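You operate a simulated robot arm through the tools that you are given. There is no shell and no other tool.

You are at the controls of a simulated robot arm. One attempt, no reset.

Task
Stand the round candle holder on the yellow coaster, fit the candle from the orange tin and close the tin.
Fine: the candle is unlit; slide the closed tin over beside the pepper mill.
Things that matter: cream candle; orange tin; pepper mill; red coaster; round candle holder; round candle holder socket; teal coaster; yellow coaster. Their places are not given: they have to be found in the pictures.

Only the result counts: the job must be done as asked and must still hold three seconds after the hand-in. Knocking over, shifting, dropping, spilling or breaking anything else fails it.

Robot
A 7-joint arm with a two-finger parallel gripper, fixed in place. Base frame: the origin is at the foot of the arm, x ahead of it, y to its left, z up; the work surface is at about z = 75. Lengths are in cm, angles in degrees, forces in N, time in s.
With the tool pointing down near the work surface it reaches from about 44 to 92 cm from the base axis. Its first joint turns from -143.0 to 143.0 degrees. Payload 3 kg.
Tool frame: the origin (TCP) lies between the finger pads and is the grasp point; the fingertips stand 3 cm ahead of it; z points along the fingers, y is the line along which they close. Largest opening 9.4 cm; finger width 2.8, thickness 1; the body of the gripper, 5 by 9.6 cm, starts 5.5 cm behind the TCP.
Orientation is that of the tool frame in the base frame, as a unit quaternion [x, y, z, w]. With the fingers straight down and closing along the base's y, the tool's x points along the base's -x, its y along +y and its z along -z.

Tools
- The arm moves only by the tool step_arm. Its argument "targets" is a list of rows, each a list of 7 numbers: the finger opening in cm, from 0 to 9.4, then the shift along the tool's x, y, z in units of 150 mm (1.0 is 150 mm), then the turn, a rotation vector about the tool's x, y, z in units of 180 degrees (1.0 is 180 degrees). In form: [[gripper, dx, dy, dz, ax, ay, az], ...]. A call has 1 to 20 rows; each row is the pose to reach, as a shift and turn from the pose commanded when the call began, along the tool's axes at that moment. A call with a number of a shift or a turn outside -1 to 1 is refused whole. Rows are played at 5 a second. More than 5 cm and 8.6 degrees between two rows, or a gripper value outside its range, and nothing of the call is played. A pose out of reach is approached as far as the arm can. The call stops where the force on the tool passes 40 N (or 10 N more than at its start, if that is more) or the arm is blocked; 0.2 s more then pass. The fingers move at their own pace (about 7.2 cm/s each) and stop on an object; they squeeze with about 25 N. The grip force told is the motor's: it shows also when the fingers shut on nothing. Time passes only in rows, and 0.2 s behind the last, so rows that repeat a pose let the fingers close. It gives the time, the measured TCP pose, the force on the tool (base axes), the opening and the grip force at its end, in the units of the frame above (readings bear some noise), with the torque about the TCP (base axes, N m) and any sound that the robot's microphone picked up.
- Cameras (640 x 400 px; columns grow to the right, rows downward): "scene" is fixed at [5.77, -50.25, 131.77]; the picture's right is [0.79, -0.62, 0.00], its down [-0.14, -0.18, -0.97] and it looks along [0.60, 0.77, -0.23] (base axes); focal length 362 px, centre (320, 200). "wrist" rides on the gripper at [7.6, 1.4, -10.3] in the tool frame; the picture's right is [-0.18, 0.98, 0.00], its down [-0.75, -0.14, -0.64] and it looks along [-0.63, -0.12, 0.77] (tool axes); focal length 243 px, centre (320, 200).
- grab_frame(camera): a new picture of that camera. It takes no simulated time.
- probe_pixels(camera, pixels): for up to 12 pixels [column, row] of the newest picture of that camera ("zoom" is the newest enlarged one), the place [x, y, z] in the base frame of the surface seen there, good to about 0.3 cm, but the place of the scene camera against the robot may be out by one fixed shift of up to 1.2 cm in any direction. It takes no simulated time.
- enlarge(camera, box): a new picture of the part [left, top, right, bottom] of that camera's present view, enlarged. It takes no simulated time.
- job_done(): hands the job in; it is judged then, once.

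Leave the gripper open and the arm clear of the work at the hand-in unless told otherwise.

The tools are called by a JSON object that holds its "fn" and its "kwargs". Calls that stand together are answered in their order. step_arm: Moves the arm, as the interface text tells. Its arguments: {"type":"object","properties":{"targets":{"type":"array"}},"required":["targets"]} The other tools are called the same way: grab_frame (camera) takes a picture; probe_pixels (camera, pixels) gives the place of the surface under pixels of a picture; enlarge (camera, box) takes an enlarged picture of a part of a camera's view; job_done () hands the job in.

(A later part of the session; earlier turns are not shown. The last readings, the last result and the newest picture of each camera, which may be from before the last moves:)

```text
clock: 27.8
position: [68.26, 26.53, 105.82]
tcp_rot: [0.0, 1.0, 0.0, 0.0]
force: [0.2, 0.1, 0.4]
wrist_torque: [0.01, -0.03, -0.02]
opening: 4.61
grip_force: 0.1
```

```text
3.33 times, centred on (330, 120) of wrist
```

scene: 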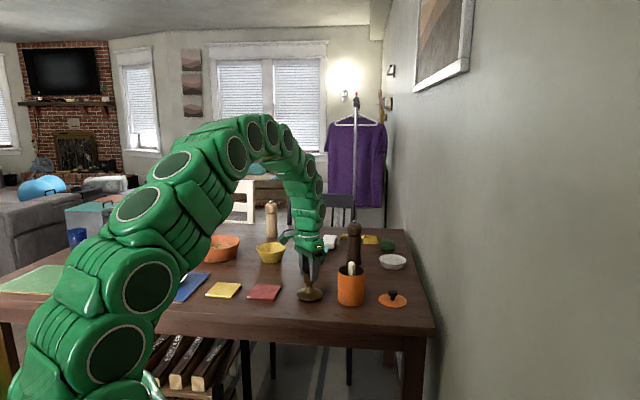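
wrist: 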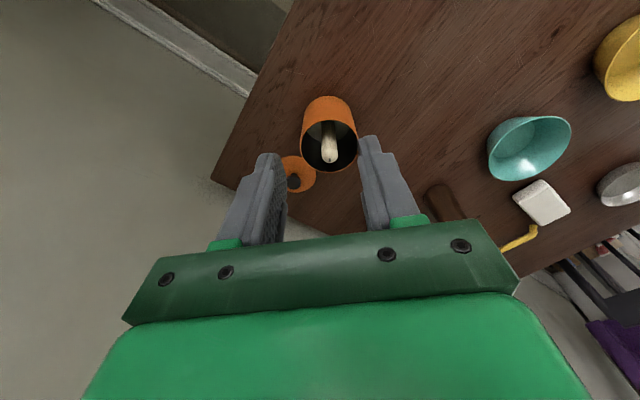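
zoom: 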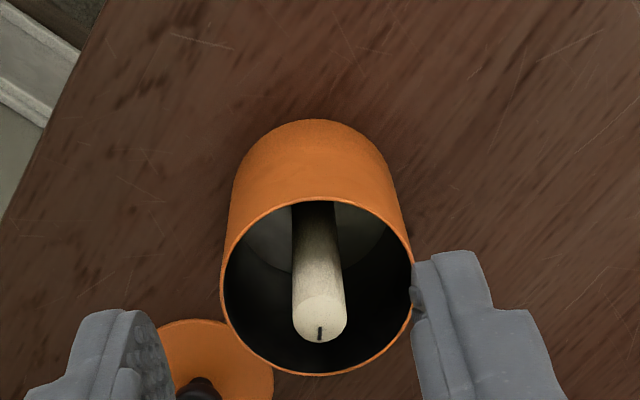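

{"fn": "probe_pixels", "kwargs": {"camera": "zoom", "pixels": [[320, 318], [296, 310], [344, 310], [320, 300], [318, 270], [318, 240], [296, 270], [338, 265], [222, 282], [412, 275], [318, 199], [320, 373]]}}

{"fn": "probe_pixels", "kwargs": {"camera": "zoom", "pixels": [[320, 332], [320, 338], [310, 330], [330, 330], [275, 245], [360, 245], [250, 230], [390, 225], [250, 340], [390, 335], [318, 160], [318, 125]]}}

```text
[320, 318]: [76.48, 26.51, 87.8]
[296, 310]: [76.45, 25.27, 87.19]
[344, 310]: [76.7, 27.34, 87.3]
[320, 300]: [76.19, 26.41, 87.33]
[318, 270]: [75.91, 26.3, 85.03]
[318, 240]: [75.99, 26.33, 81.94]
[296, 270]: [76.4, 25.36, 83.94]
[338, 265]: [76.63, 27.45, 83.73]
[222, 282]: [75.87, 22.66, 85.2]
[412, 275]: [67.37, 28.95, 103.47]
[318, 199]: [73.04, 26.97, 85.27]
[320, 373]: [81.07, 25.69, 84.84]
```

```text
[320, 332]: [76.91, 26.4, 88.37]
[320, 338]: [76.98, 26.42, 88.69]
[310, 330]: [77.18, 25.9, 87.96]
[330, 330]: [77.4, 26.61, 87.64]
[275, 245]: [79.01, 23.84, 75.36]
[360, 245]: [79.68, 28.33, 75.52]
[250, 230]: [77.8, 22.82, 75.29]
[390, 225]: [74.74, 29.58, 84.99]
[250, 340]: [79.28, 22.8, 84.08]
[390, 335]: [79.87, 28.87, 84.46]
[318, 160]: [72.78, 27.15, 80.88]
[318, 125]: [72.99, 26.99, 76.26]
```

The candle stands upright at about (76.95, 26.4): 2.1 cm thick, top at z≈88, wick to 88.5. The tin floor is at z≈75.4. I'll move above it with a 4.2 cm opening and pause at z≈94.

{"fn": "step_arm", "kwargs": {"targets": [[4.2, -0.2, -0.003, 0.05, 0, 0, 0], [4.2, -0.4, -0.006, 0.2, 0, 0, 0], [4.2, -0.55, -0.009, 0.4, 0, 0, 0], [4.2, -0.579, -0.009, 0.6, 0, 0, 0], [4.2, -0.579, -0.009, 0.72, 0, 0, 0], [4.2, -0.579, -0.009, 0.72, 0, 0, 0], [4.2, -0.579, -0.009, 0.72, 0, 0, 0]]}}

{"fn": "grab_frame", "kwargs": {"camera": "wrist"}}

{"fn": "enlarge", "kwargs": {"camera": "wrist", "box": [240, 40, 400, 220]}}

```text
clock: 29.4
position: [77.02, 26.33, 94.96]
tcp_rot: [-0.001, 1.0, 0.0, 0.0]
force: [-0.4, -0.3, 0.4]
wrist_torque: [-0.03, 0.02, -0.04]
opening: 4.21
grip_force: 0.0
```

```text
taken
```

wrist: 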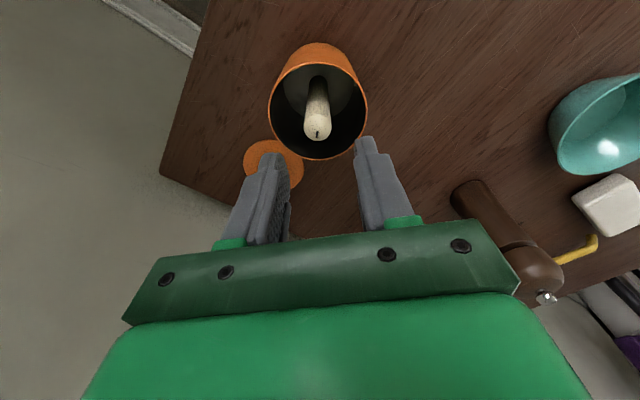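

```text
2.22 times, centred on (320, 130) of wrist
```

zoom: 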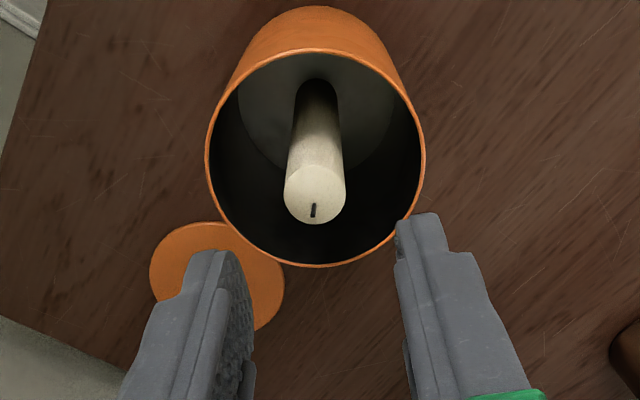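

The view is clear. I'll probe the candle again here, along with the dark mill and the lid.

{"fn": "probe_pixels", "kwargs": {"camera": "zoom", "pixels": [[314, 190], [288, 190], [342, 190], [313, 204], [314, 170], [314, 120], [208, 165], [424, 155], [310, 52], [318, 264], [155, 270], [280, 290]]}}

{"fn": "probe_pixels", "kwargs": {"camera": "wrist", "pixels": [[470, 185], [460, 200], [480, 210], [500, 235], [540, 275], [546, 297], [452, 192], [484, 186], [472, 181], [530, 260]]}}

```text
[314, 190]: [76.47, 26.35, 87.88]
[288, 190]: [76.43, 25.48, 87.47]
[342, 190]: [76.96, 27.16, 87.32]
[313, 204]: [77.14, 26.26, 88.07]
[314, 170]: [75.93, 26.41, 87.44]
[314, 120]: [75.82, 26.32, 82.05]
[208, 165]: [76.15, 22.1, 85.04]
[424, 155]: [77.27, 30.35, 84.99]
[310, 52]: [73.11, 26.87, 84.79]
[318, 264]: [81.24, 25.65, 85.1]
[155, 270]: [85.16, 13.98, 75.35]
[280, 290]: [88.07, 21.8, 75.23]
```

```text
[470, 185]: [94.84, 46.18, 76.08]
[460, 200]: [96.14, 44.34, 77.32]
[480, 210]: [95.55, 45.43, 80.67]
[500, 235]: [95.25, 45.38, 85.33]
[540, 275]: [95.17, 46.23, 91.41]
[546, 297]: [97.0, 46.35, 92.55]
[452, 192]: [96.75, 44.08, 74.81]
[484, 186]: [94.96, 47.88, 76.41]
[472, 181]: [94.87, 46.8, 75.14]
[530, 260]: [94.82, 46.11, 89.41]
```

The candle is centred under the hand at (76.95, 26.35). The dark mill's axis is about (97.2, 46.4). I'll descend to TCP z≈86.3 with the fingertips just inside the tin, keeping the 4.2 cm opening.

{"fn": "step_arm", "kwargs": {"targets": [[4.2, 0, 0, 0.12, 0, 0, 0], [4.2, 0, 0, 0.25, 0, 0, 0], [4.2, 0, 0, 0.36, 0, 0, 0], [4.2, 0, 0, 0.44, 0, 0, 0], [4.2, 0, 0, 0.51, 0, 0, 0], [4.2, 0, 0, 0.555, 0, 0, 0], [4.2, 0, 0, 0.577, 0, 0, 0], [4.2, 0, 0, 0.577, 0, 0, 0]]}}

{"fn": "grab_frame", "kwargs": {"camera": "wrist"}}

{"fn": "enlarge", "kwargs": {"camera": "wrist", "box": [240, 90, 400, 240]}}

```text
clock: 31.2
position: [76.87, 26.32, 86.34]
tcp_rot: [0.0, 1.0, 0.0, 0.0]
force: [-0.4, -0.2, -0.2]
wrist_torque: [-0.01, -0.02, 0.02]
opening: 4.22
grip_force: 0.0
```

```text
taken
```

wrist: 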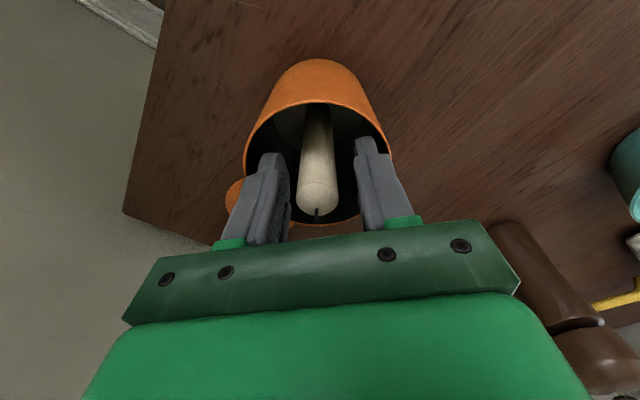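

```text
2.67 times, centred on (320, 165) of wrist
```

zoom: 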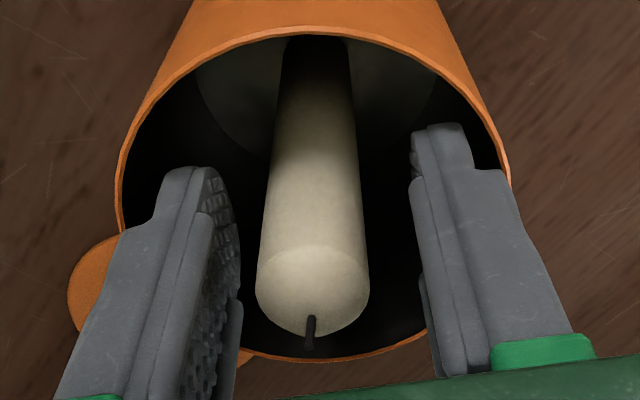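

The candle stands between the fingers with clearance on both sides, and nothing touches the tin. I'll close gently.

{"fn": "step_arm", "kwargs": {"targets": [[3.4, 0, 0, 0, 0, 0, 0], [2.8, 0, 0, 0, 0, 0, 0], [2.2, 0, 0, 0, 0, 0, 0], [1.6, 0, 0, 0, 0, 0, 0], [1.0, 0, 0, 0, 0, 0, 0], [1.0, 0, 0, 0, 0, 0, 0], [1.0, 0, 0, 0, 0, 0, 0]]}}

{"fn": "enlarge", "kwargs": {"camera": "wrist", "box": [240, 90, 400, 240]}}

```text
clock: 32.8
position: [76.86, 26.25, 86.27]
tcp_rot: [0.0, 1.0, 0.0, 0.0]
force: [0.8, -0.3, 1.1]
wrist_torque: [0.01, -0.02, 0.05]
opening: 2.03
grip_force: 25.6
```

```text
2.67 times, centred on (320, 165) of wrist
```

zoom: 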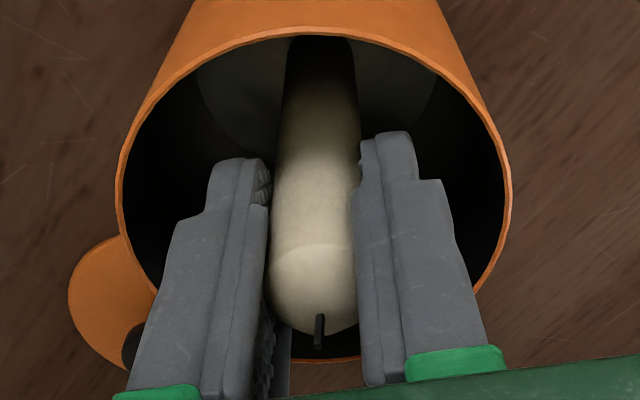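

The fingers stopped at 2.03 cm with 25.6 N, so the candle is held. I'll lift slowly by 1.5 cm and check that it follows.

{"fn": "step_arm", "kwargs": {"targets": [[1.0, 0, 0, -0.015, 0, 0, 0], [1.0, 0, 0, -0.03, 0, 0, 0], [1.0, 0, 0, -0.05, 0, 0, 0], [1.0, 0, 0, -0.075, 0, 0, 0], [1.0, 0, 0, -0.1, 0, 0, 0], [1.0, 0, 0, -0.1, 0, 0, 0]]}}

{"fn": "enlarge", "kwargs": {"camera": "wrist", "box": [240, 90, 400, 240]}}

```text
clock: 34.2
position: [77.03, 26.25, 87.91]
tcp_rot: [-0.001, 1.0, 0.0, 0.0]
force: [-0.5, 0.3, -0.4]
wrist_torque: [0.0, -0.02, 0.0]
opening: 2.08
grip_force: 25.1
```

```text
2.67 times, centred on (320, 165) of wrist
```

zoom: 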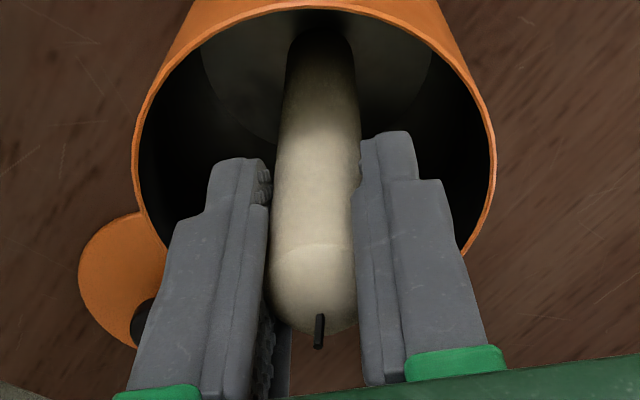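

The candle came up with the fingers. I'll lift 13 cm straight up so it clears the tin rim.

{"fn": "step_arm", "kwargs": {"targets": [[1.0, 0, 0, -0.05, 0, 0, 0], [1.0, 0, 0, -0.13, 0, 0, 0], [1.0, 0, 0, -0.22, 0, 0, 0], [1.0, 0, 0, -0.32, 0, 0, 0], [1.0, 0, 0, -0.42, 0, 0, 0], [1.0, 0, 0, -0.52, 0, 0, 0], [1.0, 0, 0, -0.62, 0, 0, 0], [1.0, 0, 0, -0.72, 0, 0, 0], [1.0, 0, 0, -0.8, 0, 0, 0], [1.0, 0, 0, -0.85, 0, 0, 0], [1.0, 0, 0, -0.87, 0, 0, 0], [1.0, 0, 0, -0.87, 0, 0, 0]]}}

{"fn": "grab_frame", "kwargs": {"camera": "wrist"}}

{"fn": "enlarge", "kwargs": {"camera": "scene", "box": [270, 190, 420, 310]}}

```text
clock: 36.8
position: [76.85, 26.31, 100.94]
tcp_rot: [0.0, 1.0, 0.0, -0.001]
force: [-0.9, -0.4, -0.8]
wrist_torque: [0.05, 0.01, 0.0]
opening: 2.03
grip_force: 24.9
```

```text
taken
```

wrist: 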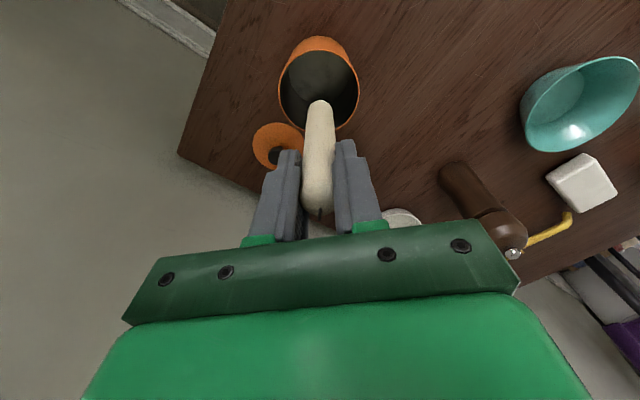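

```text
3.33 times, centred on (345, 250) of scene
```

zoom: 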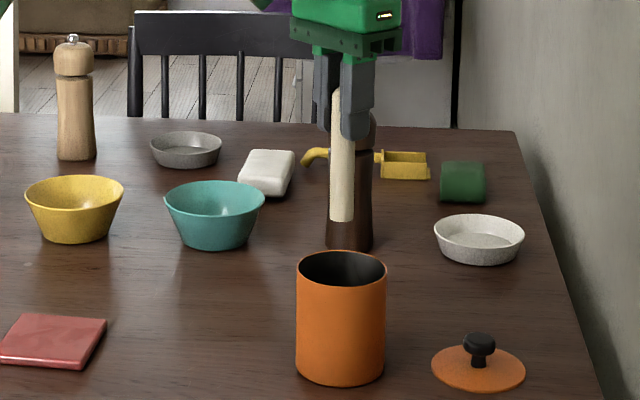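

The candle hangs straight with its bottom above the tin. I'll carry it toward the holder in two legs at this height.

{"fn": "step_arm", "kwargs": {"targets": [[1.0, 0.03, 0.03, 0, 0, 0, 0], [1.0, 0.08, 0.08, 0, 0, 0, 0], [1.0, 0.15, 0.15, 0, 0, 0, 0], [1.0, 0.24, 0.24, 0, 0, 0, 0], [1.0, 0.33, 0.33, 0, 0, 0, 0], [1.0, 0.42, 0.42, 0, 0, 0, 0], [1.0, 0.51, 0.51, 0, 0, 0, 0], [1.0, 0.6, 0.6, 0, 0, 0, 0], [1.0, 0.69, 0.69, 0, 0, 0, 0], [1.0, 0.78, 0.78, 0, 0, 0, 0], [1.0, 0.86, 0.86, 0, 0, 0, 0], [1.0, 0.92, 0.92, 0, 0, 0, 0], [1.0, 0.96, 0.98, 0, 0, 0, 0], [1.0, 0.96, 0.98, 0, 0, 0, 0]]}}

{"fn": "step_arm", "kwargs": {"targets": [[1.0, 0.03, 0.03, 0, 0, 0, 0], [1.0, 0.08, 0.08, 0, 0, 0, 0], [1.0, 0.15, 0.15, 0, 0, 0, 0], [1.0, 0.24, 0.24, 0, 0, 0, 0], [1.0, 0.33, 0.33, 0, 0, 0, 0], [1.0, 0.42, 0.42, 0, 0, 0, 0], [1.0, 0.51, 0.51, 0, 0, 0, 0], [1.0, 0.6, 0.6, 0, 0, 0, 0], [1.0, 0.69, 0.69, 0, 0, 0, 0], [1.0, 0.78, 0.78, 0, 0, 0, 0], [1.0, 0.86, 0.86, 0, 0, 0, 0], [1.0, 0.92, 0.92, 0, 0, 0, 0], [1.0, 0.96, 0.98, 0, 0, 0, 0], [1.0, 0.983, 1.0, 0, 0, 0, 0], [1.0, 0.983, 1.0, 0, 0, 0, 0]]}}

{"fn": "grab_frame", "kwargs": {"camera": "wrist"}}

{"fn": "enlarge", "kwargs": {"camera": "wrist", "box": [240, 0, 400, 240]}}

```text
clock: 39.8
position: [62.51, 41.02, 100.91]
tcp_rot: [-0.001, 1.0, 0.0, 0.0]
force: [0.6, -0.1, -0.6]
wrist_torque: [0.03, 0.0, -0.01]
opening: 2.02
grip_force: 25.3
```

```text
clock: 43.0
position: [47.75, 56.07, 100.92]
tcp_rot: [-0.001, 1.0, 0.0, 0.001]
force: [0.0, 0.5, 0.6]
wrist_torque: [0.04, -0.03, -0.01]
opening: 2.02
grip_force: 24.8
```

```text
taken
```

wrist: 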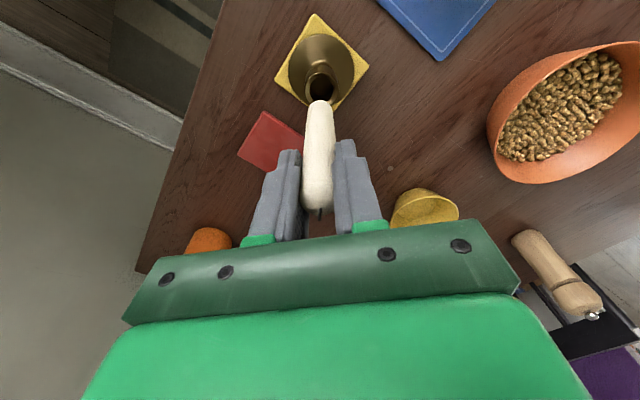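

```text
1.67 times, centred on (320, 120) of wrist
```

zoom: 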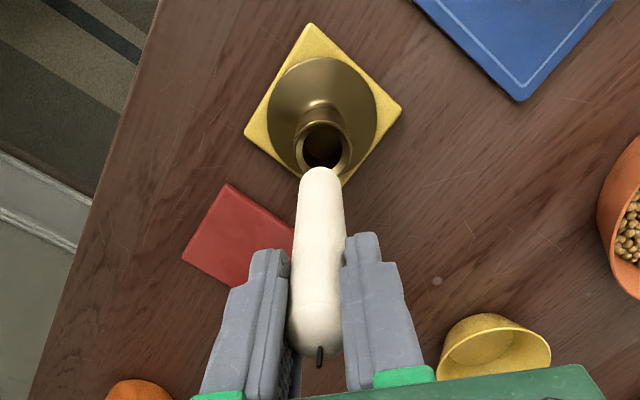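

I'll enlarge the candle's lower end and the socket and probe both, to line them up.

{"fn": "enlarge", "kwargs": {"camera": "wrist", "box": [270, 20, 370, 200]}}

```text
2.22 times, centred on (320, 110) of wrist
```

zoom: 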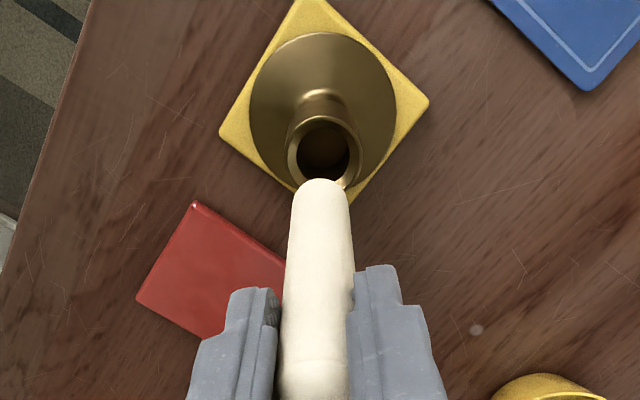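

{"fn": "probe_pixels", "kwargs": {"camera": "zoom", "pixels": [[321, 184], [321, 200], [320, 240], [318, 280], [316, 330], [315, 370], [294, 215], [350, 215], [288, 152], [357, 148], [322, 117], [322, 140]]}}

{"fn": "probe_pixels", "kwargs": {"camera": "zoom", "pixels": [[296, 210], [348, 210], [290, 270], [346, 260], [300, 190], [343, 190], [321, 181], [294, 172], [352, 172], [300, 128], [345, 126], [316, 392]]}}

```text
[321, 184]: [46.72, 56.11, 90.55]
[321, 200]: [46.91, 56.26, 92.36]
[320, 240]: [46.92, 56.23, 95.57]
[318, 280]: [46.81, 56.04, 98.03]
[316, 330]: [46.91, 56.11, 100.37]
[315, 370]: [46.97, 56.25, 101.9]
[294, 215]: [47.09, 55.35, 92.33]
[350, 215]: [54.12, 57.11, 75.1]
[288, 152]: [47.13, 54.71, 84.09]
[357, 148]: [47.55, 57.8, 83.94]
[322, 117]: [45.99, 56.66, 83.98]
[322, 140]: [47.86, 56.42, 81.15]
```

```text
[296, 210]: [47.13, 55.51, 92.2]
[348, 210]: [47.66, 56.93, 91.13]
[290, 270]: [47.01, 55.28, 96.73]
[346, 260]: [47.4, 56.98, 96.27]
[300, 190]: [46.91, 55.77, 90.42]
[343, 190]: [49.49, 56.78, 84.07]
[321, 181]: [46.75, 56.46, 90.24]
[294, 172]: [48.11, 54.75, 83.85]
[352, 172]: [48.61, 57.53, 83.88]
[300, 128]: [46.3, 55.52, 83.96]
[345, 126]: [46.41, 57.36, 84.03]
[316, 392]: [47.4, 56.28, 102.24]
```

The candle's axis is about (47.87, 56.2) with its bottom at z≈90.1. The socket is at about (47.68, 56.25). I'll shift 0.18 cm back and 0.05 cm left and descend 5 cm, to about 1 cm above the rim.

{"fn": "step_arm", "kwargs": {"targets": [[1.0, 0.006, 0.003, 0.04, 0, 0, 0], [1.0, 0.012, 0.003, 0.1, 0, 0, 0], [1.0, 0.012, 0.003, 0.17, 0, 0, 0], [1.0, 0.012, 0.003, 0.24, 0, 0, 0], [1.0, 0.012, 0.003, 0.3, 0, 0, 0], [1.0, 0.012, 0.003, 0.333, 0, 0, 0], [1.0, 0.012, 0.003, 0.333, 0, 0, 0], [1.0, 0.012, 0.003, 0.333, 0, 0, 0]]}}

{"fn": "enlarge", "kwargs": {"camera": "scene", "box": [190, 230, 260, 305]}}

{"fn": "enlarge", "kwargs": {"camera": "wrist", "box": [270, 20, 370, 200]}}

```text
clock: 44.8
position: [47.64, 56.1, 95.97]
tcp_rot: [-0.001, 1.0, 0.0, 0.0]
force: [0.0, 0.0, -0.7]
wrist_torque: [0.03, 0.01, 0.04]
opening: 2.02
grip_force: 24.5
```

```text
5.33 times, centred on (225, 268) of scene
```

zoom: 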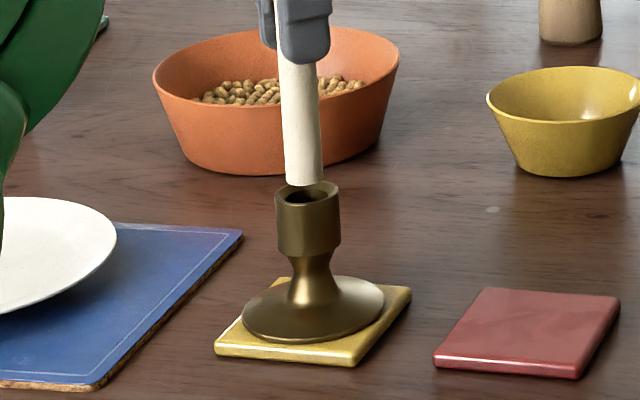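

```text
2.22 times, centred on (320, 110) of wrist
```

zoom: 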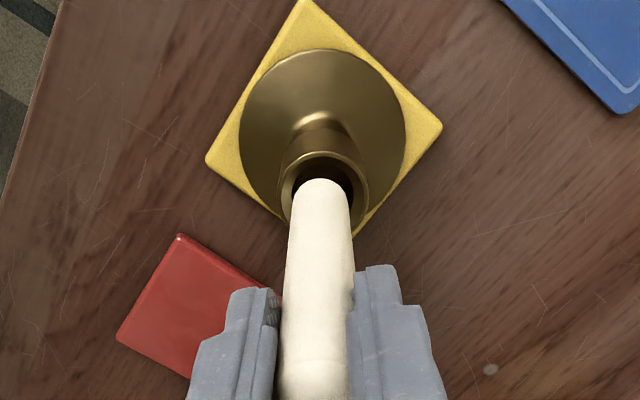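

The two views suggest a small leftover offset. I'll zoom in closer on both to measure it.

{"fn": "enlarge", "kwargs": {"camera": "wrist", "box": [295, 75, 350, 125]}}

{"fn": "probe_pixels", "kwargs": {"camera": "zoom", "pixels": [[320, 200]]}}

{"fn": "enlarge", "kwargs": {"camera": "scene", "box": [210, 235, 242, 295]}}

```text
8.00 times, centred on (322, 100) of wrist
```

zoom: 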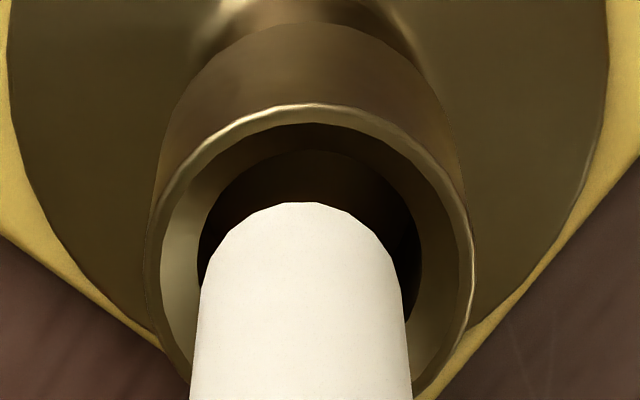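

```text
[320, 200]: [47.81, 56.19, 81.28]
```

```text
6.67 times, centred on (226, 265) of scene
```

zoom: 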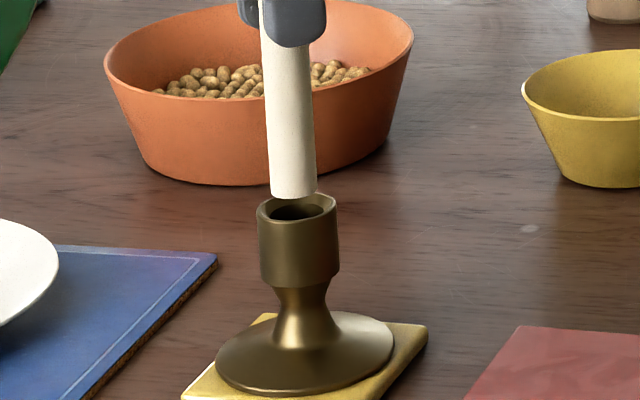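

The views agree to within about 0.1 cm, with the candle slightly low in x and y. I'll nudge +0.1 cm in x and +0.07 cm in y and lower in small steps until the candle is just into the socket mouth, watching the force.

{"fn": "step_arm", "kwargs": {"targets": [[1.0, -0.007, 0.005, 0.01, 0, 0, 0], [1.0, -0.007, 0.005, 0.025, 0, 0, 0], [1.0, -0.007, 0.005, 0.04, 0, 0, 0], [1.0, -0.007, 0.005, 0.055, 0, 0, 0], [1.0, -0.007, 0.005, 0.07, 0, 0, 0], [1.0, -0.007, 0.005, 0.08, 0, 0, 0], [1.0, -0.007, 0.005, 0.09, 0, 0, 0], [1.0, -0.007, 0.005, 0.09, 0, 0, 0]]}}

{"fn": "enlarge", "kwargs": {"camera": "wrist", "box": [295, 75, 350, 125]}}

{"fn": "enlarge", "kwargs": {"camera": "scene", "box": [210, 235, 242, 295]}}

```text
clock: 46.6
position: [47.78, 56.18, 94.6]
tcp_rot: [0.0, 1.0, 0.0, 0.0]
force: [0.4, -0.1, -0.2]
wrist_torque: [0.03, 0.0, 0.0]
opening: 2.02
grip_force: 25.1
```

```text
8.00 times, centred on (322, 100) of wrist
```

zoom: 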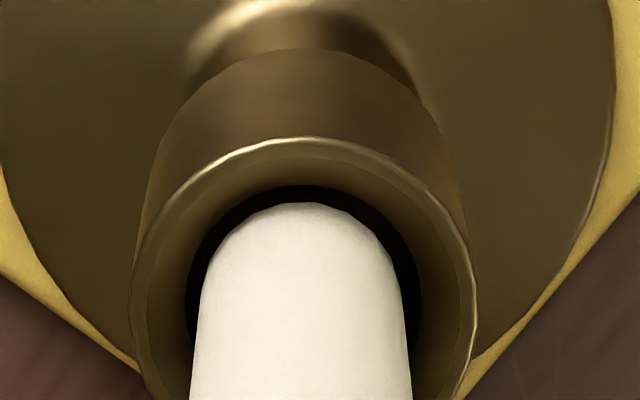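

```text
6.67 times, centred on (226, 265) of scene
```

zoom: 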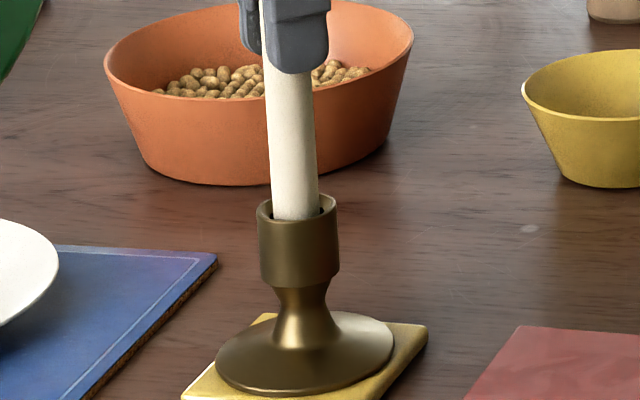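

The candle's end sits centred in the socket mouth with even gaps on both sides, and the force is near zero. I'll lower another 1.2 cm.

{"fn": "step_arm", "kwargs": {"targets": [[1.0, 0, 0, 0.01, 0, 0, 0], [1.0, 0, 0, 0.02, 0, 0, 0], [1.0, 0, 0, 0.03, 0, 0, 0], [1.0, 0, 0, 0.04, 0, 0, 0], [1.0, 0, 0, 0.05, 0, 0, 0], [1.0, 0, 0, 0.06, 0, 0, 0], [1.0, 0, 0, 0.07, 0, 0, 0], [1.0, 0, 0, 0.08, 0, 0, 0]]}}

{"fn": "enlarge", "kwargs": {"camera": "wrist", "box": [295, 75, 350, 125]}}

{"fn": "enlarge", "kwargs": {"camera": "scene", "box": [210, 235, 242, 295]}}

```text
clock: 48.4
position: [47.79, 56.19, 93.29]
tcp_rot: [0.0, 1.0, 0.0, 0.0]
force: [-0.3, 0.6, -0.3]
wrist_torque: [0.01, 0.0, 0.01]
opening: 2.05
grip_force: 24.6
```

```text
8.00 times, centred on (322, 100) of wrist
```

zoom: 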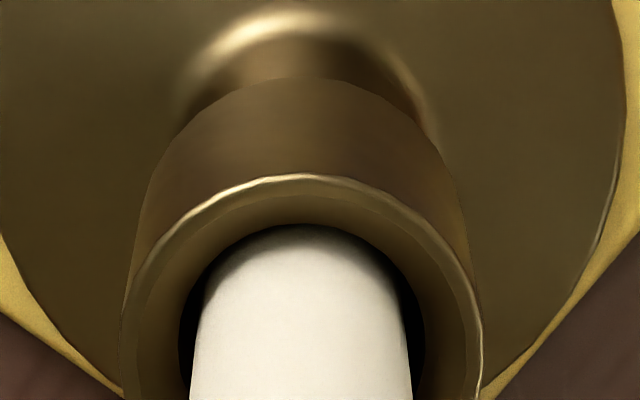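

```text
6.67 times, centred on (226, 265) of scene
```

zoom: 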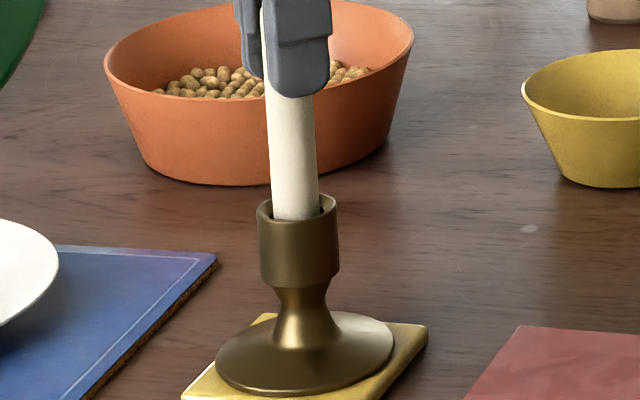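

The candle is about 1.2 cm into the socket with no side force. I'll shift 0.07 cm forward, since it sits close to the near wall, and lower another 1.05 cm.

{"fn": "step_arm", "kwargs": {"targets": [[1.0, -0.005, 0, 0.01, 0, 0, 0], [1.0, -0.005, 0, 0.02, 0, 0, 0], [1.0, -0.005, 0, 0.03, 0, 0, 0], [1.0, -0.005, 0, 0.04, 0, 0, 0], [1.0, -0.005, 0, 0.05, 0, 0, 0], [1.0, -0.005, 0, 0.06, 0, 0, 0], [1.0, -0.005, 0, 0.07, 0, 0, 0]]}}

```text
clock: 50.0
position: [47.74, 56.14, 92.28]
tcp_rot: [-0.001, 1.0, -0.001, 0.0]
force: [-0.1, 1.1, -0.7]
wrist_torque: [0.01, 0.0, -0.05]
opening: 2.01
grip_force: 25.0
```

No contact yet, and the candle's bottom should be about 0.3 cm above the socket floor. I'll lower 0.3 cm in 0.05 cm steps.

{"fn": "step_arm", "kwargs": {"targets": [[1.0, 0, 0, 0.004, 0, 0, 0], [1.0, 0, 0, 0.008, 0, 0, 0], [1.0, 0, 0, 0.012, 0, 0, 0], [1.0, 0, 0, 0.016, 0, 0, 0], [1.0, 0, 0, 0.016, 0, 0, 0]]}}

{"fn": "enlarge", "kwargs": {"camera": "wrist", "box": [270, 50, 370, 220]}}

{"fn": "enlarge", "kwargs": {"camera": "scene", "box": [210, 235, 242, 295]}}

```text
clock: 51.2
position: [47.96, 56.13, 92.07]
tcp_rot: [-0.001, 1.0, 0.0, 0.0]
force: [0.4, 0.2, -0.3]
wrist_torque: [0.01, -0.02, 0.0]
opening: 2.01
grip_force: 25.4
```

```text
2.35 times, centred on (320, 135) of wrist
```

zoom: 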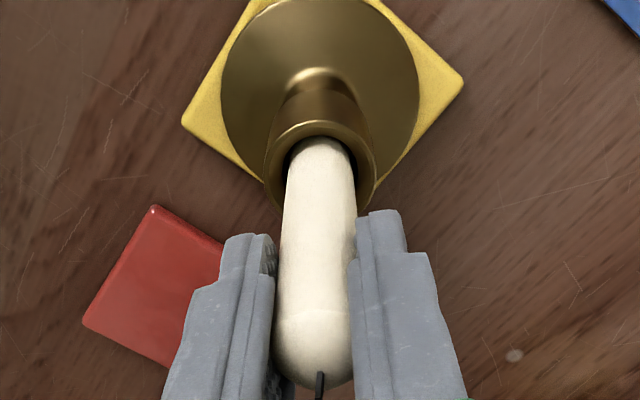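

```text
6.67 times, centred on (226, 265) of scene
```

zoom: 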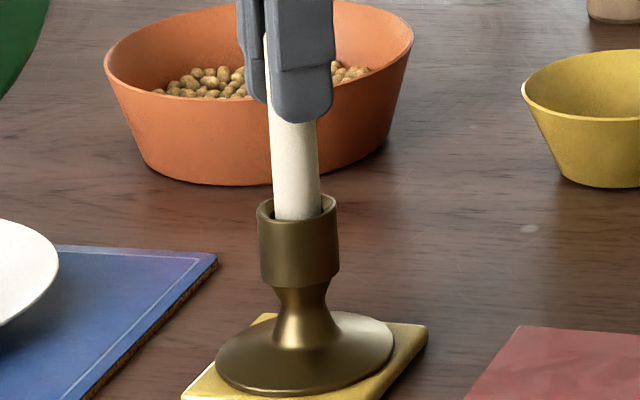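

Still no contact. I'll keep lowering in 0.06 cm steps, up to 0.25 cm more.

{"fn": "step_arm", "kwargs": {"targets": [[1.0, 0, 0, 0.004, 0, 0, 0], [1.0, 0, 0, 0.008, 0, 0, 0], [1.0, 0, 0, 0.012, 0, 0, 0], [1.0, 0, 0, 0.012, 0, 0, 0]]}}

```text
clock: 52.2
position: [47.79, 56.15, 91.91]
tcp_rot: [0.0, 1.0, 0.001, 0.001]
force: [-0.1, 0.5, 22.1]
wrist_torque: [-0.06, 0.0, 0.03]
opening: 2.0
grip_force: 25.0
```

Contact is 22 N, so the candle is seated on the socket floor. I'll back off 0.08 cm and open the fingers slowly to 4 cm.

{"fn": "step_arm", "kwargs": {"targets": [[1.0, 0, 0, -0.006, 0, 0, 0], [1.0, 0, 0, -0.006, 0, 0, 0], [2.2, 0, 0, -0.006, 0, 0, 0], [2.6, 0, 0, -0.006, 0, 0, 0], [3.2, 0, 0, -0.006, 0, 0, 0], [4.2, 0, 0, -0.006, 0, 0, 0], [5.0, 0, 0, -0.006, 0, 0, 0], [5.0, 0, 0, -0.006, 0, 0, 0]]}}

{"fn": "enlarge", "kwargs": {"camera": "wrist", "box": [270, 50, 370, 220]}}

{"fn": "enlarge", "kwargs": {"camera": "scene", "box": [200, 225, 252, 305]}}

```text
clock: 54.0
position: [47.8, 56.15, 91.97]
tcp_rot: [0.0, 1.0, 0.001, 0.0]
force: [0.3, -0.2, -0.3]
wrist_torque: [-0.01, -0.02, 0.01]
opening: 5.01
grip_force: 0.2
```

```text
2.35 times, centred on (320, 135) of wrist
```

zoom: 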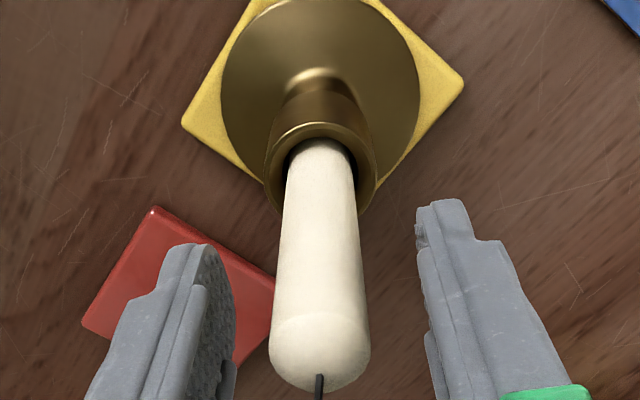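

```text
5.00 times, centred on (226, 265) of scene
```

zoom: 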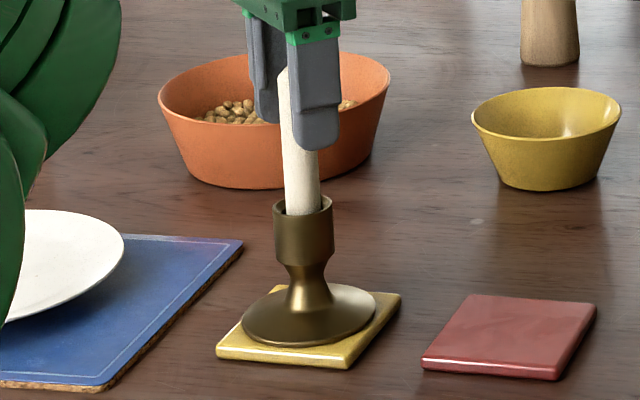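

The candle stands free in the socket. I'll rise straight up 14 cm to clear it and check.

{"fn": "step_arm", "kwargs": {"targets": [[5.0, 0, 0, -0.05, 0, 0, 0], [5.0, 0, 0, -0.15, 0, 0, 0], [5.0, 0, 0, -0.3, 0, 0, 0], [5.0, 0, 0, -0.5, 0, 0, 0], [5.0, 0, 0, -0.7, 0, 0, 0], [5.0, 0, 0, -0.9, 0, 0, 0], [5.0, 0, 0, -0.95, 0, 0, 0], [5.0, 0, 0, -0.95, 0, 0, 0]]}}

{"fn": "enlarge", "kwargs": {"camera": "scene", "box": [200, 225, 252, 305]}}

{"fn": "grab_frame", "kwargs": {"camera": "wrist"}}

```text
clock: 55.8
position: [47.84, 56.18, 106.28]
tcp_rot: [-0.001, 1.0, -0.001, 0.001]
force: [0.1, 1.1, 0.1]
wrist_torque: [-0.02, 0.02, 0.05]
opening: 4.98
grip_force: 0.1
```

```text
5.00 times, centred on (226, 265) of scene
```

zoom: 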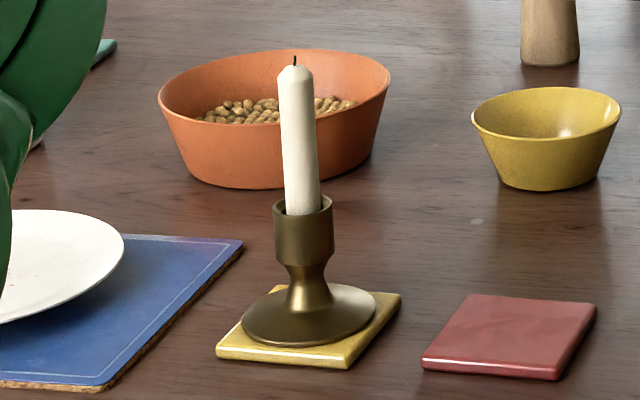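

```text
taken
```

wrist: 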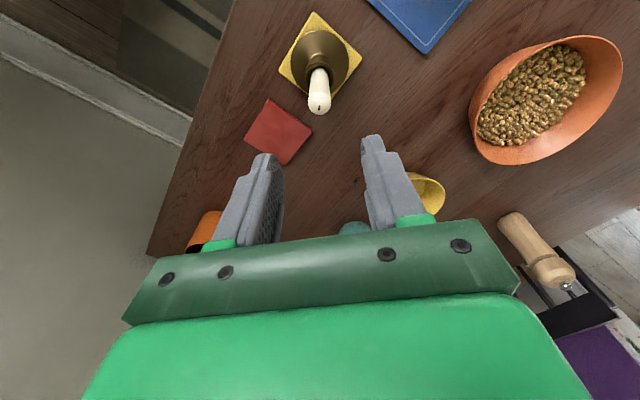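

The candle stands upright in the socket, on the coaster. Next is the lid, so I'll travel back high toward (75, 19).

{"fn": "step_arm", "kwargs": {"targets": [[5.0, -0.1, -0.1, 0, 0, 0, 0], [5.0, -0.3, -0.3, 0, 0, 0, 0], [5.0, -0.5, -0.5, 0, 0, 0, 0], [5.0, -0.7, -0.7, 0, 0, 0, 0], [5.0, -0.9, -0.9, 0, 0, 0, 0], [5.0, -1.0, -1.0, 0, 0, 0, 0]]}}

{"fn": "step_arm", "kwargs": {"targets": [[5.0, -0.15, -0.2, 0, 0, 0, 0], [5.0, -0.3, -0.4, 0, 0, 0, 0], [5.0, -0.45, -0.6, 0, 0, 0, 0], [5.0, -0.6, -0.8, 0, 0, 0, 0], [5.0, -0.75, -1.0, 0, 0, 0, 0], [5.0, -0.8, -1.0, 0, 0, 0, 0], [5.0, -0.8, -1.0, 0, 0, 0, 0]]}}

{"fn": "step_arm", "kwargs": {"targets": [[4.0, 0, -0.25, 0, 0, 0, 0], [4.0, 0, -0.48, 0, 0, 0, 0], [4.0, 0, -0.48, 0, 0, 0, 0]]}}

{"fn": "grab_frame", "kwargs": {"camera": "wrist"}}

{"fn": "enlarge", "kwargs": {"camera": "wrist", "box": [280, 80, 400, 200]}}

```text
clock: 57.2
position: [62.98, 41.05, 106.2]
tcp_rot: [0.0, 1.0, 0.0, 0.0]
force: [0.3, 0.3, -0.1]
wrist_torque: [-0.01, 0.03, 0.0]
opening: 5.01
grip_force: 0.1
```

```text
clock: 58.8
position: [74.8, 26.03, 106.28]
tcp_rot: [0.0, 1.0, 0.0, 0.0]
force: [-0.3, 0.0, -0.6]
wrist_torque: [0.0, 0.0, 0.01]
opening: 5.04
grip_force: 0.1
```

```text
clock: 59.6
position: [74.9, 18.86, 106.45]
tcp_rot: [0.0, 1.0, 0.0, 0.0]
force: [0.6, -0.4, 0.4]
wrist_torque: [0.02, 0.01, 0.03]
opening: 3.98
grip_force: 0.1
```

```text
taken
```

wrist: 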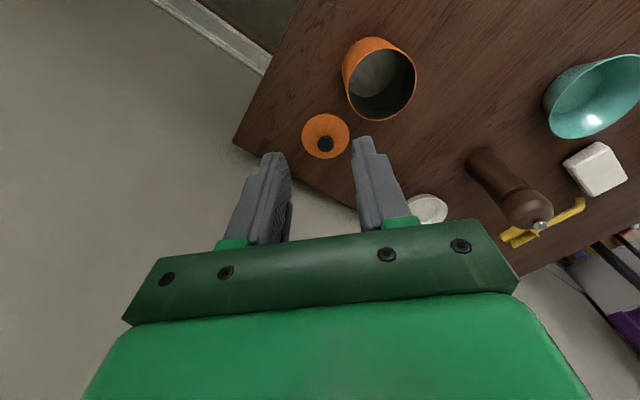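

```text
3.33 times, centred on (340, 140) of wrist
```

zoom: 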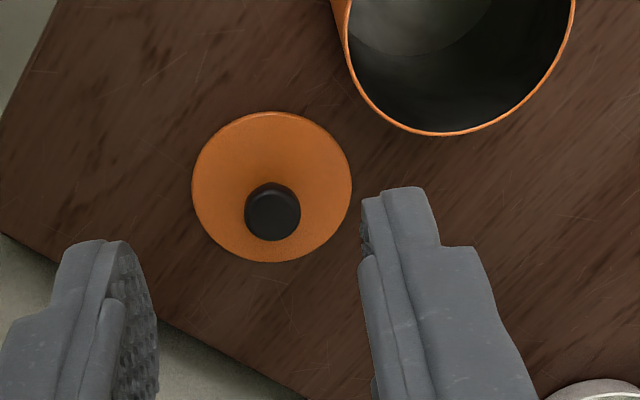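

The lid is in clear view, with its knob at (272,212) in the enlargement. I'll probe the lid edge and the knob.

{"fn": "probe_pixels", "kwargs": {"camera": "zoom", "pixels": [[272, 215], [248, 212], [298, 210], [272, 188], [272, 236], [195, 188], [348, 186], [272, 115], [272, 258], [272, 150], [220, 240], [325, 235]]}}

{"fn": "probe_pixels", "kwargs": {"camera": "zoom", "pixels": [[272, 205], [265, 225], [280, 225], [255, 195], [290, 195], [210, 140], [335, 140], [348, 60], [440, 134], [570, 25], [400, 15]]}}

```text
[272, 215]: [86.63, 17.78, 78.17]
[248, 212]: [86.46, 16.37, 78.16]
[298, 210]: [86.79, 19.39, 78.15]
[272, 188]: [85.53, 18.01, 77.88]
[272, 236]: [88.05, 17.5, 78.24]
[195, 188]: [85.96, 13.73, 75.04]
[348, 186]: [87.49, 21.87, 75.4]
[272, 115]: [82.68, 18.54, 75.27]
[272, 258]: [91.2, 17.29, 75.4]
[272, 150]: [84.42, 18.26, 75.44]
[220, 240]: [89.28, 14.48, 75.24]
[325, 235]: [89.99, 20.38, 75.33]
```

```text
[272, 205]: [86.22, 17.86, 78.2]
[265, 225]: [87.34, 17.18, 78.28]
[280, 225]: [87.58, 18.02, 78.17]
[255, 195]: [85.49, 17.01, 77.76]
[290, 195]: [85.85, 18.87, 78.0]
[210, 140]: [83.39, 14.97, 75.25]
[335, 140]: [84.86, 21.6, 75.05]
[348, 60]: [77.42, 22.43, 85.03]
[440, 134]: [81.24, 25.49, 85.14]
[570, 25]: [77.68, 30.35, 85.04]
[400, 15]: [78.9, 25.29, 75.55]
```

The knob centre is about (86.8, 17.9), top z≈78.2 and about 2.8 cm wide. The lid is about 8.3 cm wide and lies flat. The tin's centre is about (77.15, 26.27) with its rim at z≈85.0. I'll go above the knob with a 5 cm opening and pause at z≈92.

{"fn": "step_arm", "kwargs": {"targets": [[5.0, -0.2, -0.02, 0.1, 0, 0, 0], [5.0, -0.4, -0.03, 0.25, 0, 0, 0], [5.0, -0.6, -0.05, 0.4, 0, 0, 0], [5.0, -0.793, -0.065, 0.55, 0, 0, 0], [5.0, -0.793, -0.065, 0.75, 0, 0, 0], [5.0, -0.793, -0.065, 0.9, 0, 0, 0], [5.0, -0.793, -0.065, 0.963, 0, 0, 0], [5.0, -0.793, -0.065, 0.963, 0, 0, 0]]}}

{"fn": "grab_frame", "kwargs": {"camera": "wrist"}}

{"fn": "enlarge", "kwargs": {"camera": "wrist", "box": [260, 40, 380, 160]}}

```text
clock: 61.4
position: [86.76, 18.0, 91.77]
tcp_rot: [-0.001, 1.0, 0.0, 0.0]
force: [-0.6, 0.3, 0.3]
wrist_torque: [0.02, 0.05, -0.02]
opening: 5.0
grip_force: 0.0
```

```text
taken
```

wrist: 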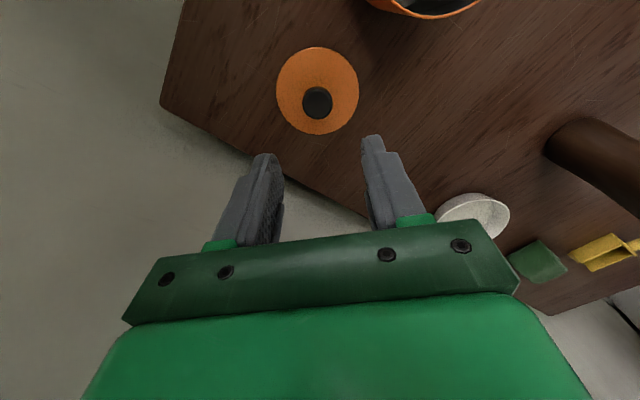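

```text
3.33 times, centred on (320, 100) of wrist
```

zoom: 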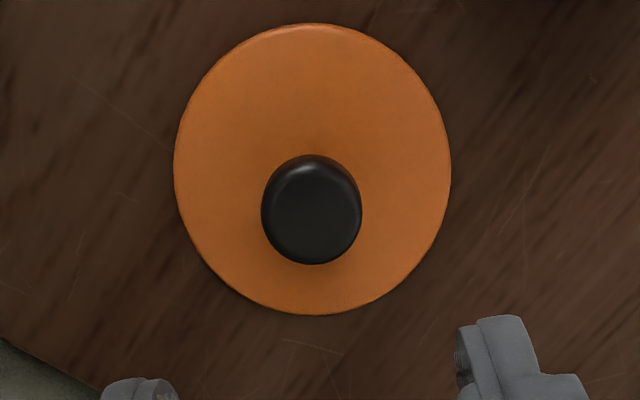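

{"fn": "probe_pixels", "kwargs": {"camera": "zoom", "pixels": [[312, 215], [265, 210], [358, 208], [312, 158], [312, 260], [177, 165], [448, 165], [312, 27], [318, 311], [290, 240], [335, 240], [312, 140]]}}

```text
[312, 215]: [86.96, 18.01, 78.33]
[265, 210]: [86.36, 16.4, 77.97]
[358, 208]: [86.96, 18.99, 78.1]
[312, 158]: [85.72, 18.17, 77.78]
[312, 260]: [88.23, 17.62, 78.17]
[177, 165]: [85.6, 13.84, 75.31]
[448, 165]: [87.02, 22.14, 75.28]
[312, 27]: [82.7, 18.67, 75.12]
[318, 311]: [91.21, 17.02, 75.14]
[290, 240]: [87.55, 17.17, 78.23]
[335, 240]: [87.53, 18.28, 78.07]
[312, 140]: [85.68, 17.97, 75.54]
```

The knob centre is (86.93, 17.87). I'll shift +0.15 cm in x and -0.12 cm in y and descend to TCP z≈79.0, which puts the fingertips about 0.6 cm above the lid disc.

{"fn": "step_arm", "kwargs": {"targets": [[5.0, -0.01, -0.008, 0.15, 0, 0, 0], [5.0, -0.01, -0.008, 0.32, 0, 0, 0], [5.0, -0.01, -0.008, 0.48, 0, 0, 0], [5.0, -0.01, -0.008, 0.62, 0, 0, 0], [5.0, -0.01, -0.008, 0.73, 0, 0, 0], [5.0, -0.01, -0.008, 0.8, 0, 0, 0], [5.0, -0.01, -0.008, 0.84, 0, 0, 0], [5.0, -0.01, -0.008, 0.851, 0, 0, 0], [5.0, -0.01, -0.008, 0.851, 0, 0, 0]]}}

{"fn": "grab_frame", "kwargs": {"camera": "wrist"}}

{"fn": "enlarge", "kwargs": {"camera": "scene", "box": [330, 220, 440, 320]}}

```text
clock: 63.4
position: [87.0, 17.84, 78.99]
tcp_rot: [-0.001, 1.0, -0.001, 0.0]
force: [-0.8, -0.3, 0.4]
wrist_torque: [0.0, -0.01, 0.02]
opening: 5.02
grip_force: 0.0
```

```text
taken
```

wrist: 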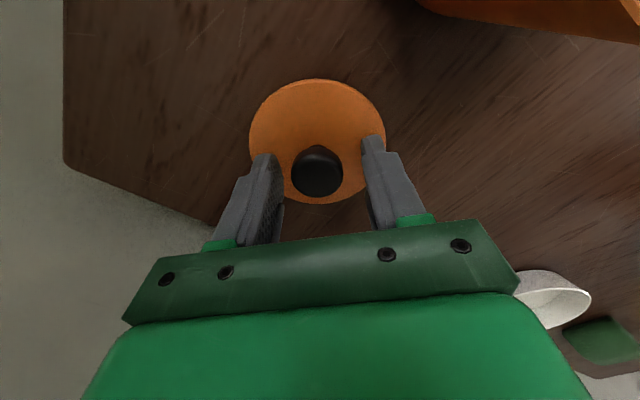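

```text
4.00 times, centred on (385, 270) of scene
```

zoom: 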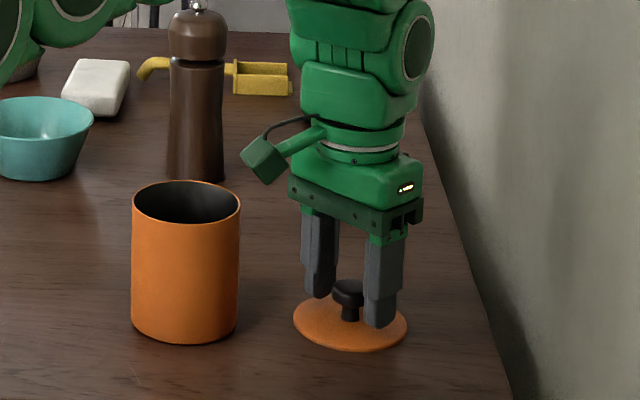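

The knob is between the fingertips, which are clear of the lid disc. I'll close on it.

{"fn": "step_arm", "kwargs": {"targets": [[4.2, 0, 0, 0, 0, 0, 0], [3.6, 0, 0, 0, 0, 0, 0], [3.0, 0, 0, 0, 0, 0, 0], [2.4, 0, 0, 0, 0, 0, 0], [1.8, 0, 0, 0, 0, 0, 0], [1.5, 0, 0, 0, 0, 0, 0], [1.5, 0, 0, 0, 0, 0, 0]]}}

{"fn": "step_arm", "kwargs": {"targets": [[1.5, 0, 0, -0.01, 0, 0, 0], [1.5, 0, 0, -0.02, 0, 0, 0], [1.5, 0, 0, -0.035, 0, 0, 0], [1.5, 0, 0, -0.05, 0, 0, 0], [1.5, 0, 0, -0.067, 0, 0, 0], [1.5, 0, 0, -0.067, 0, 0, 0]]}}

{"fn": "grab_frame", "kwargs": {"camera": "wrist"}}

{"fn": "enlarge", "kwargs": {"camera": "scene", "box": [330, 220, 440, 320]}}

```text
clock: 65.0
position: [86.92, 17.85, 78.99]
tcp_rot: [0.0, 1.0, -0.001, 0.0]
force: [-1.0, 1.6, -0.3]
wrist_torque: [-0.01, 0.0, 0.03]
opening: 2.79
grip_force: 24.8
```

```text
clock: 66.4
position: [86.9, 17.78, 80.08]
tcp_rot: [-0.001, 1.0, 0.0, 0.001]
force: [0.8, 0.5, -1.1]
wrist_torque: [0.0, 0.0, 0.0]
opening: 2.8
grip_force: 25.0
```

```text
taken
```

wrist: 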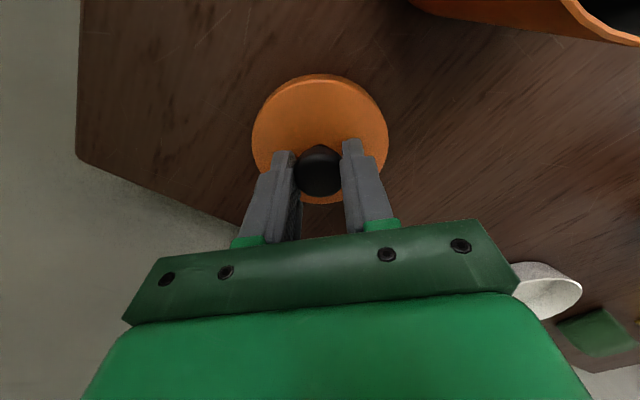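

```text
4.00 times, centred on (385, 270) of scene
```

zoom: 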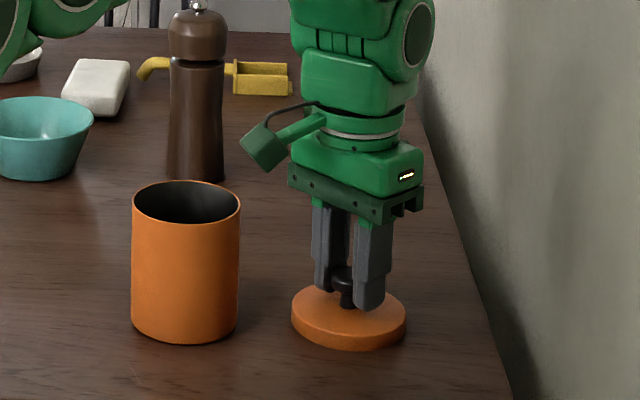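

The knob is gripped at 2.8 cm and the lid lifted with it. I'll zoom in on the lid to see its shape and whether it hangs level.

{"fn": "enlarge", "kwargs": {"camera": "scene", "box": [370, 270, 415, 315]}}

{"fn": "probe_pixels", "kwargs": {"camera": "zoom", "pixels": [[320, 200], [250, 200], [320, 260], [320, 290], [320, 320], [200, 230], [420, 230]]}}

{"fn": "enlarge", "kwargs": {"camera": "wrist", "box": [240, 60, 400, 220]}}

```text
8.89 times, centred on (392, 292) of scene
```

zoom: 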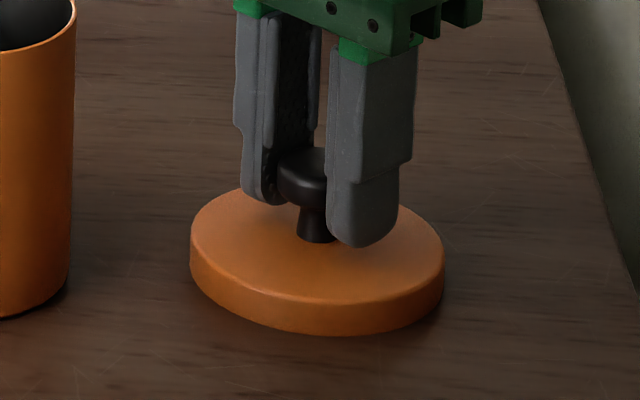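

```text
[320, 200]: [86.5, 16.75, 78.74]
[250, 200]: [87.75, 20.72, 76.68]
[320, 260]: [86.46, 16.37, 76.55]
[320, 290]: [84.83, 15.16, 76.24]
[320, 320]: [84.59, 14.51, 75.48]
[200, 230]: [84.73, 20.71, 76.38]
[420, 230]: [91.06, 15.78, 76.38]
```

```text
2.50 times, centred on (320, 140) of wrist
```

zoom: 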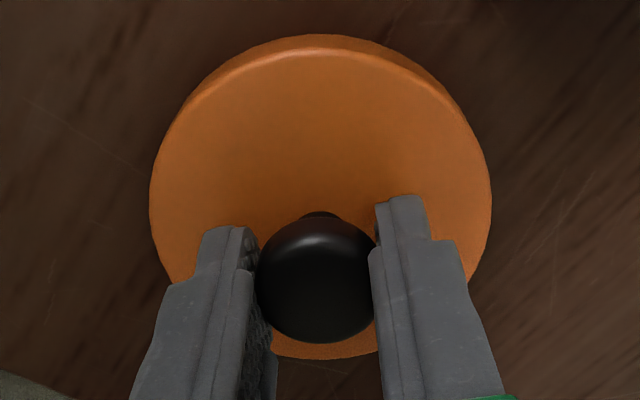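

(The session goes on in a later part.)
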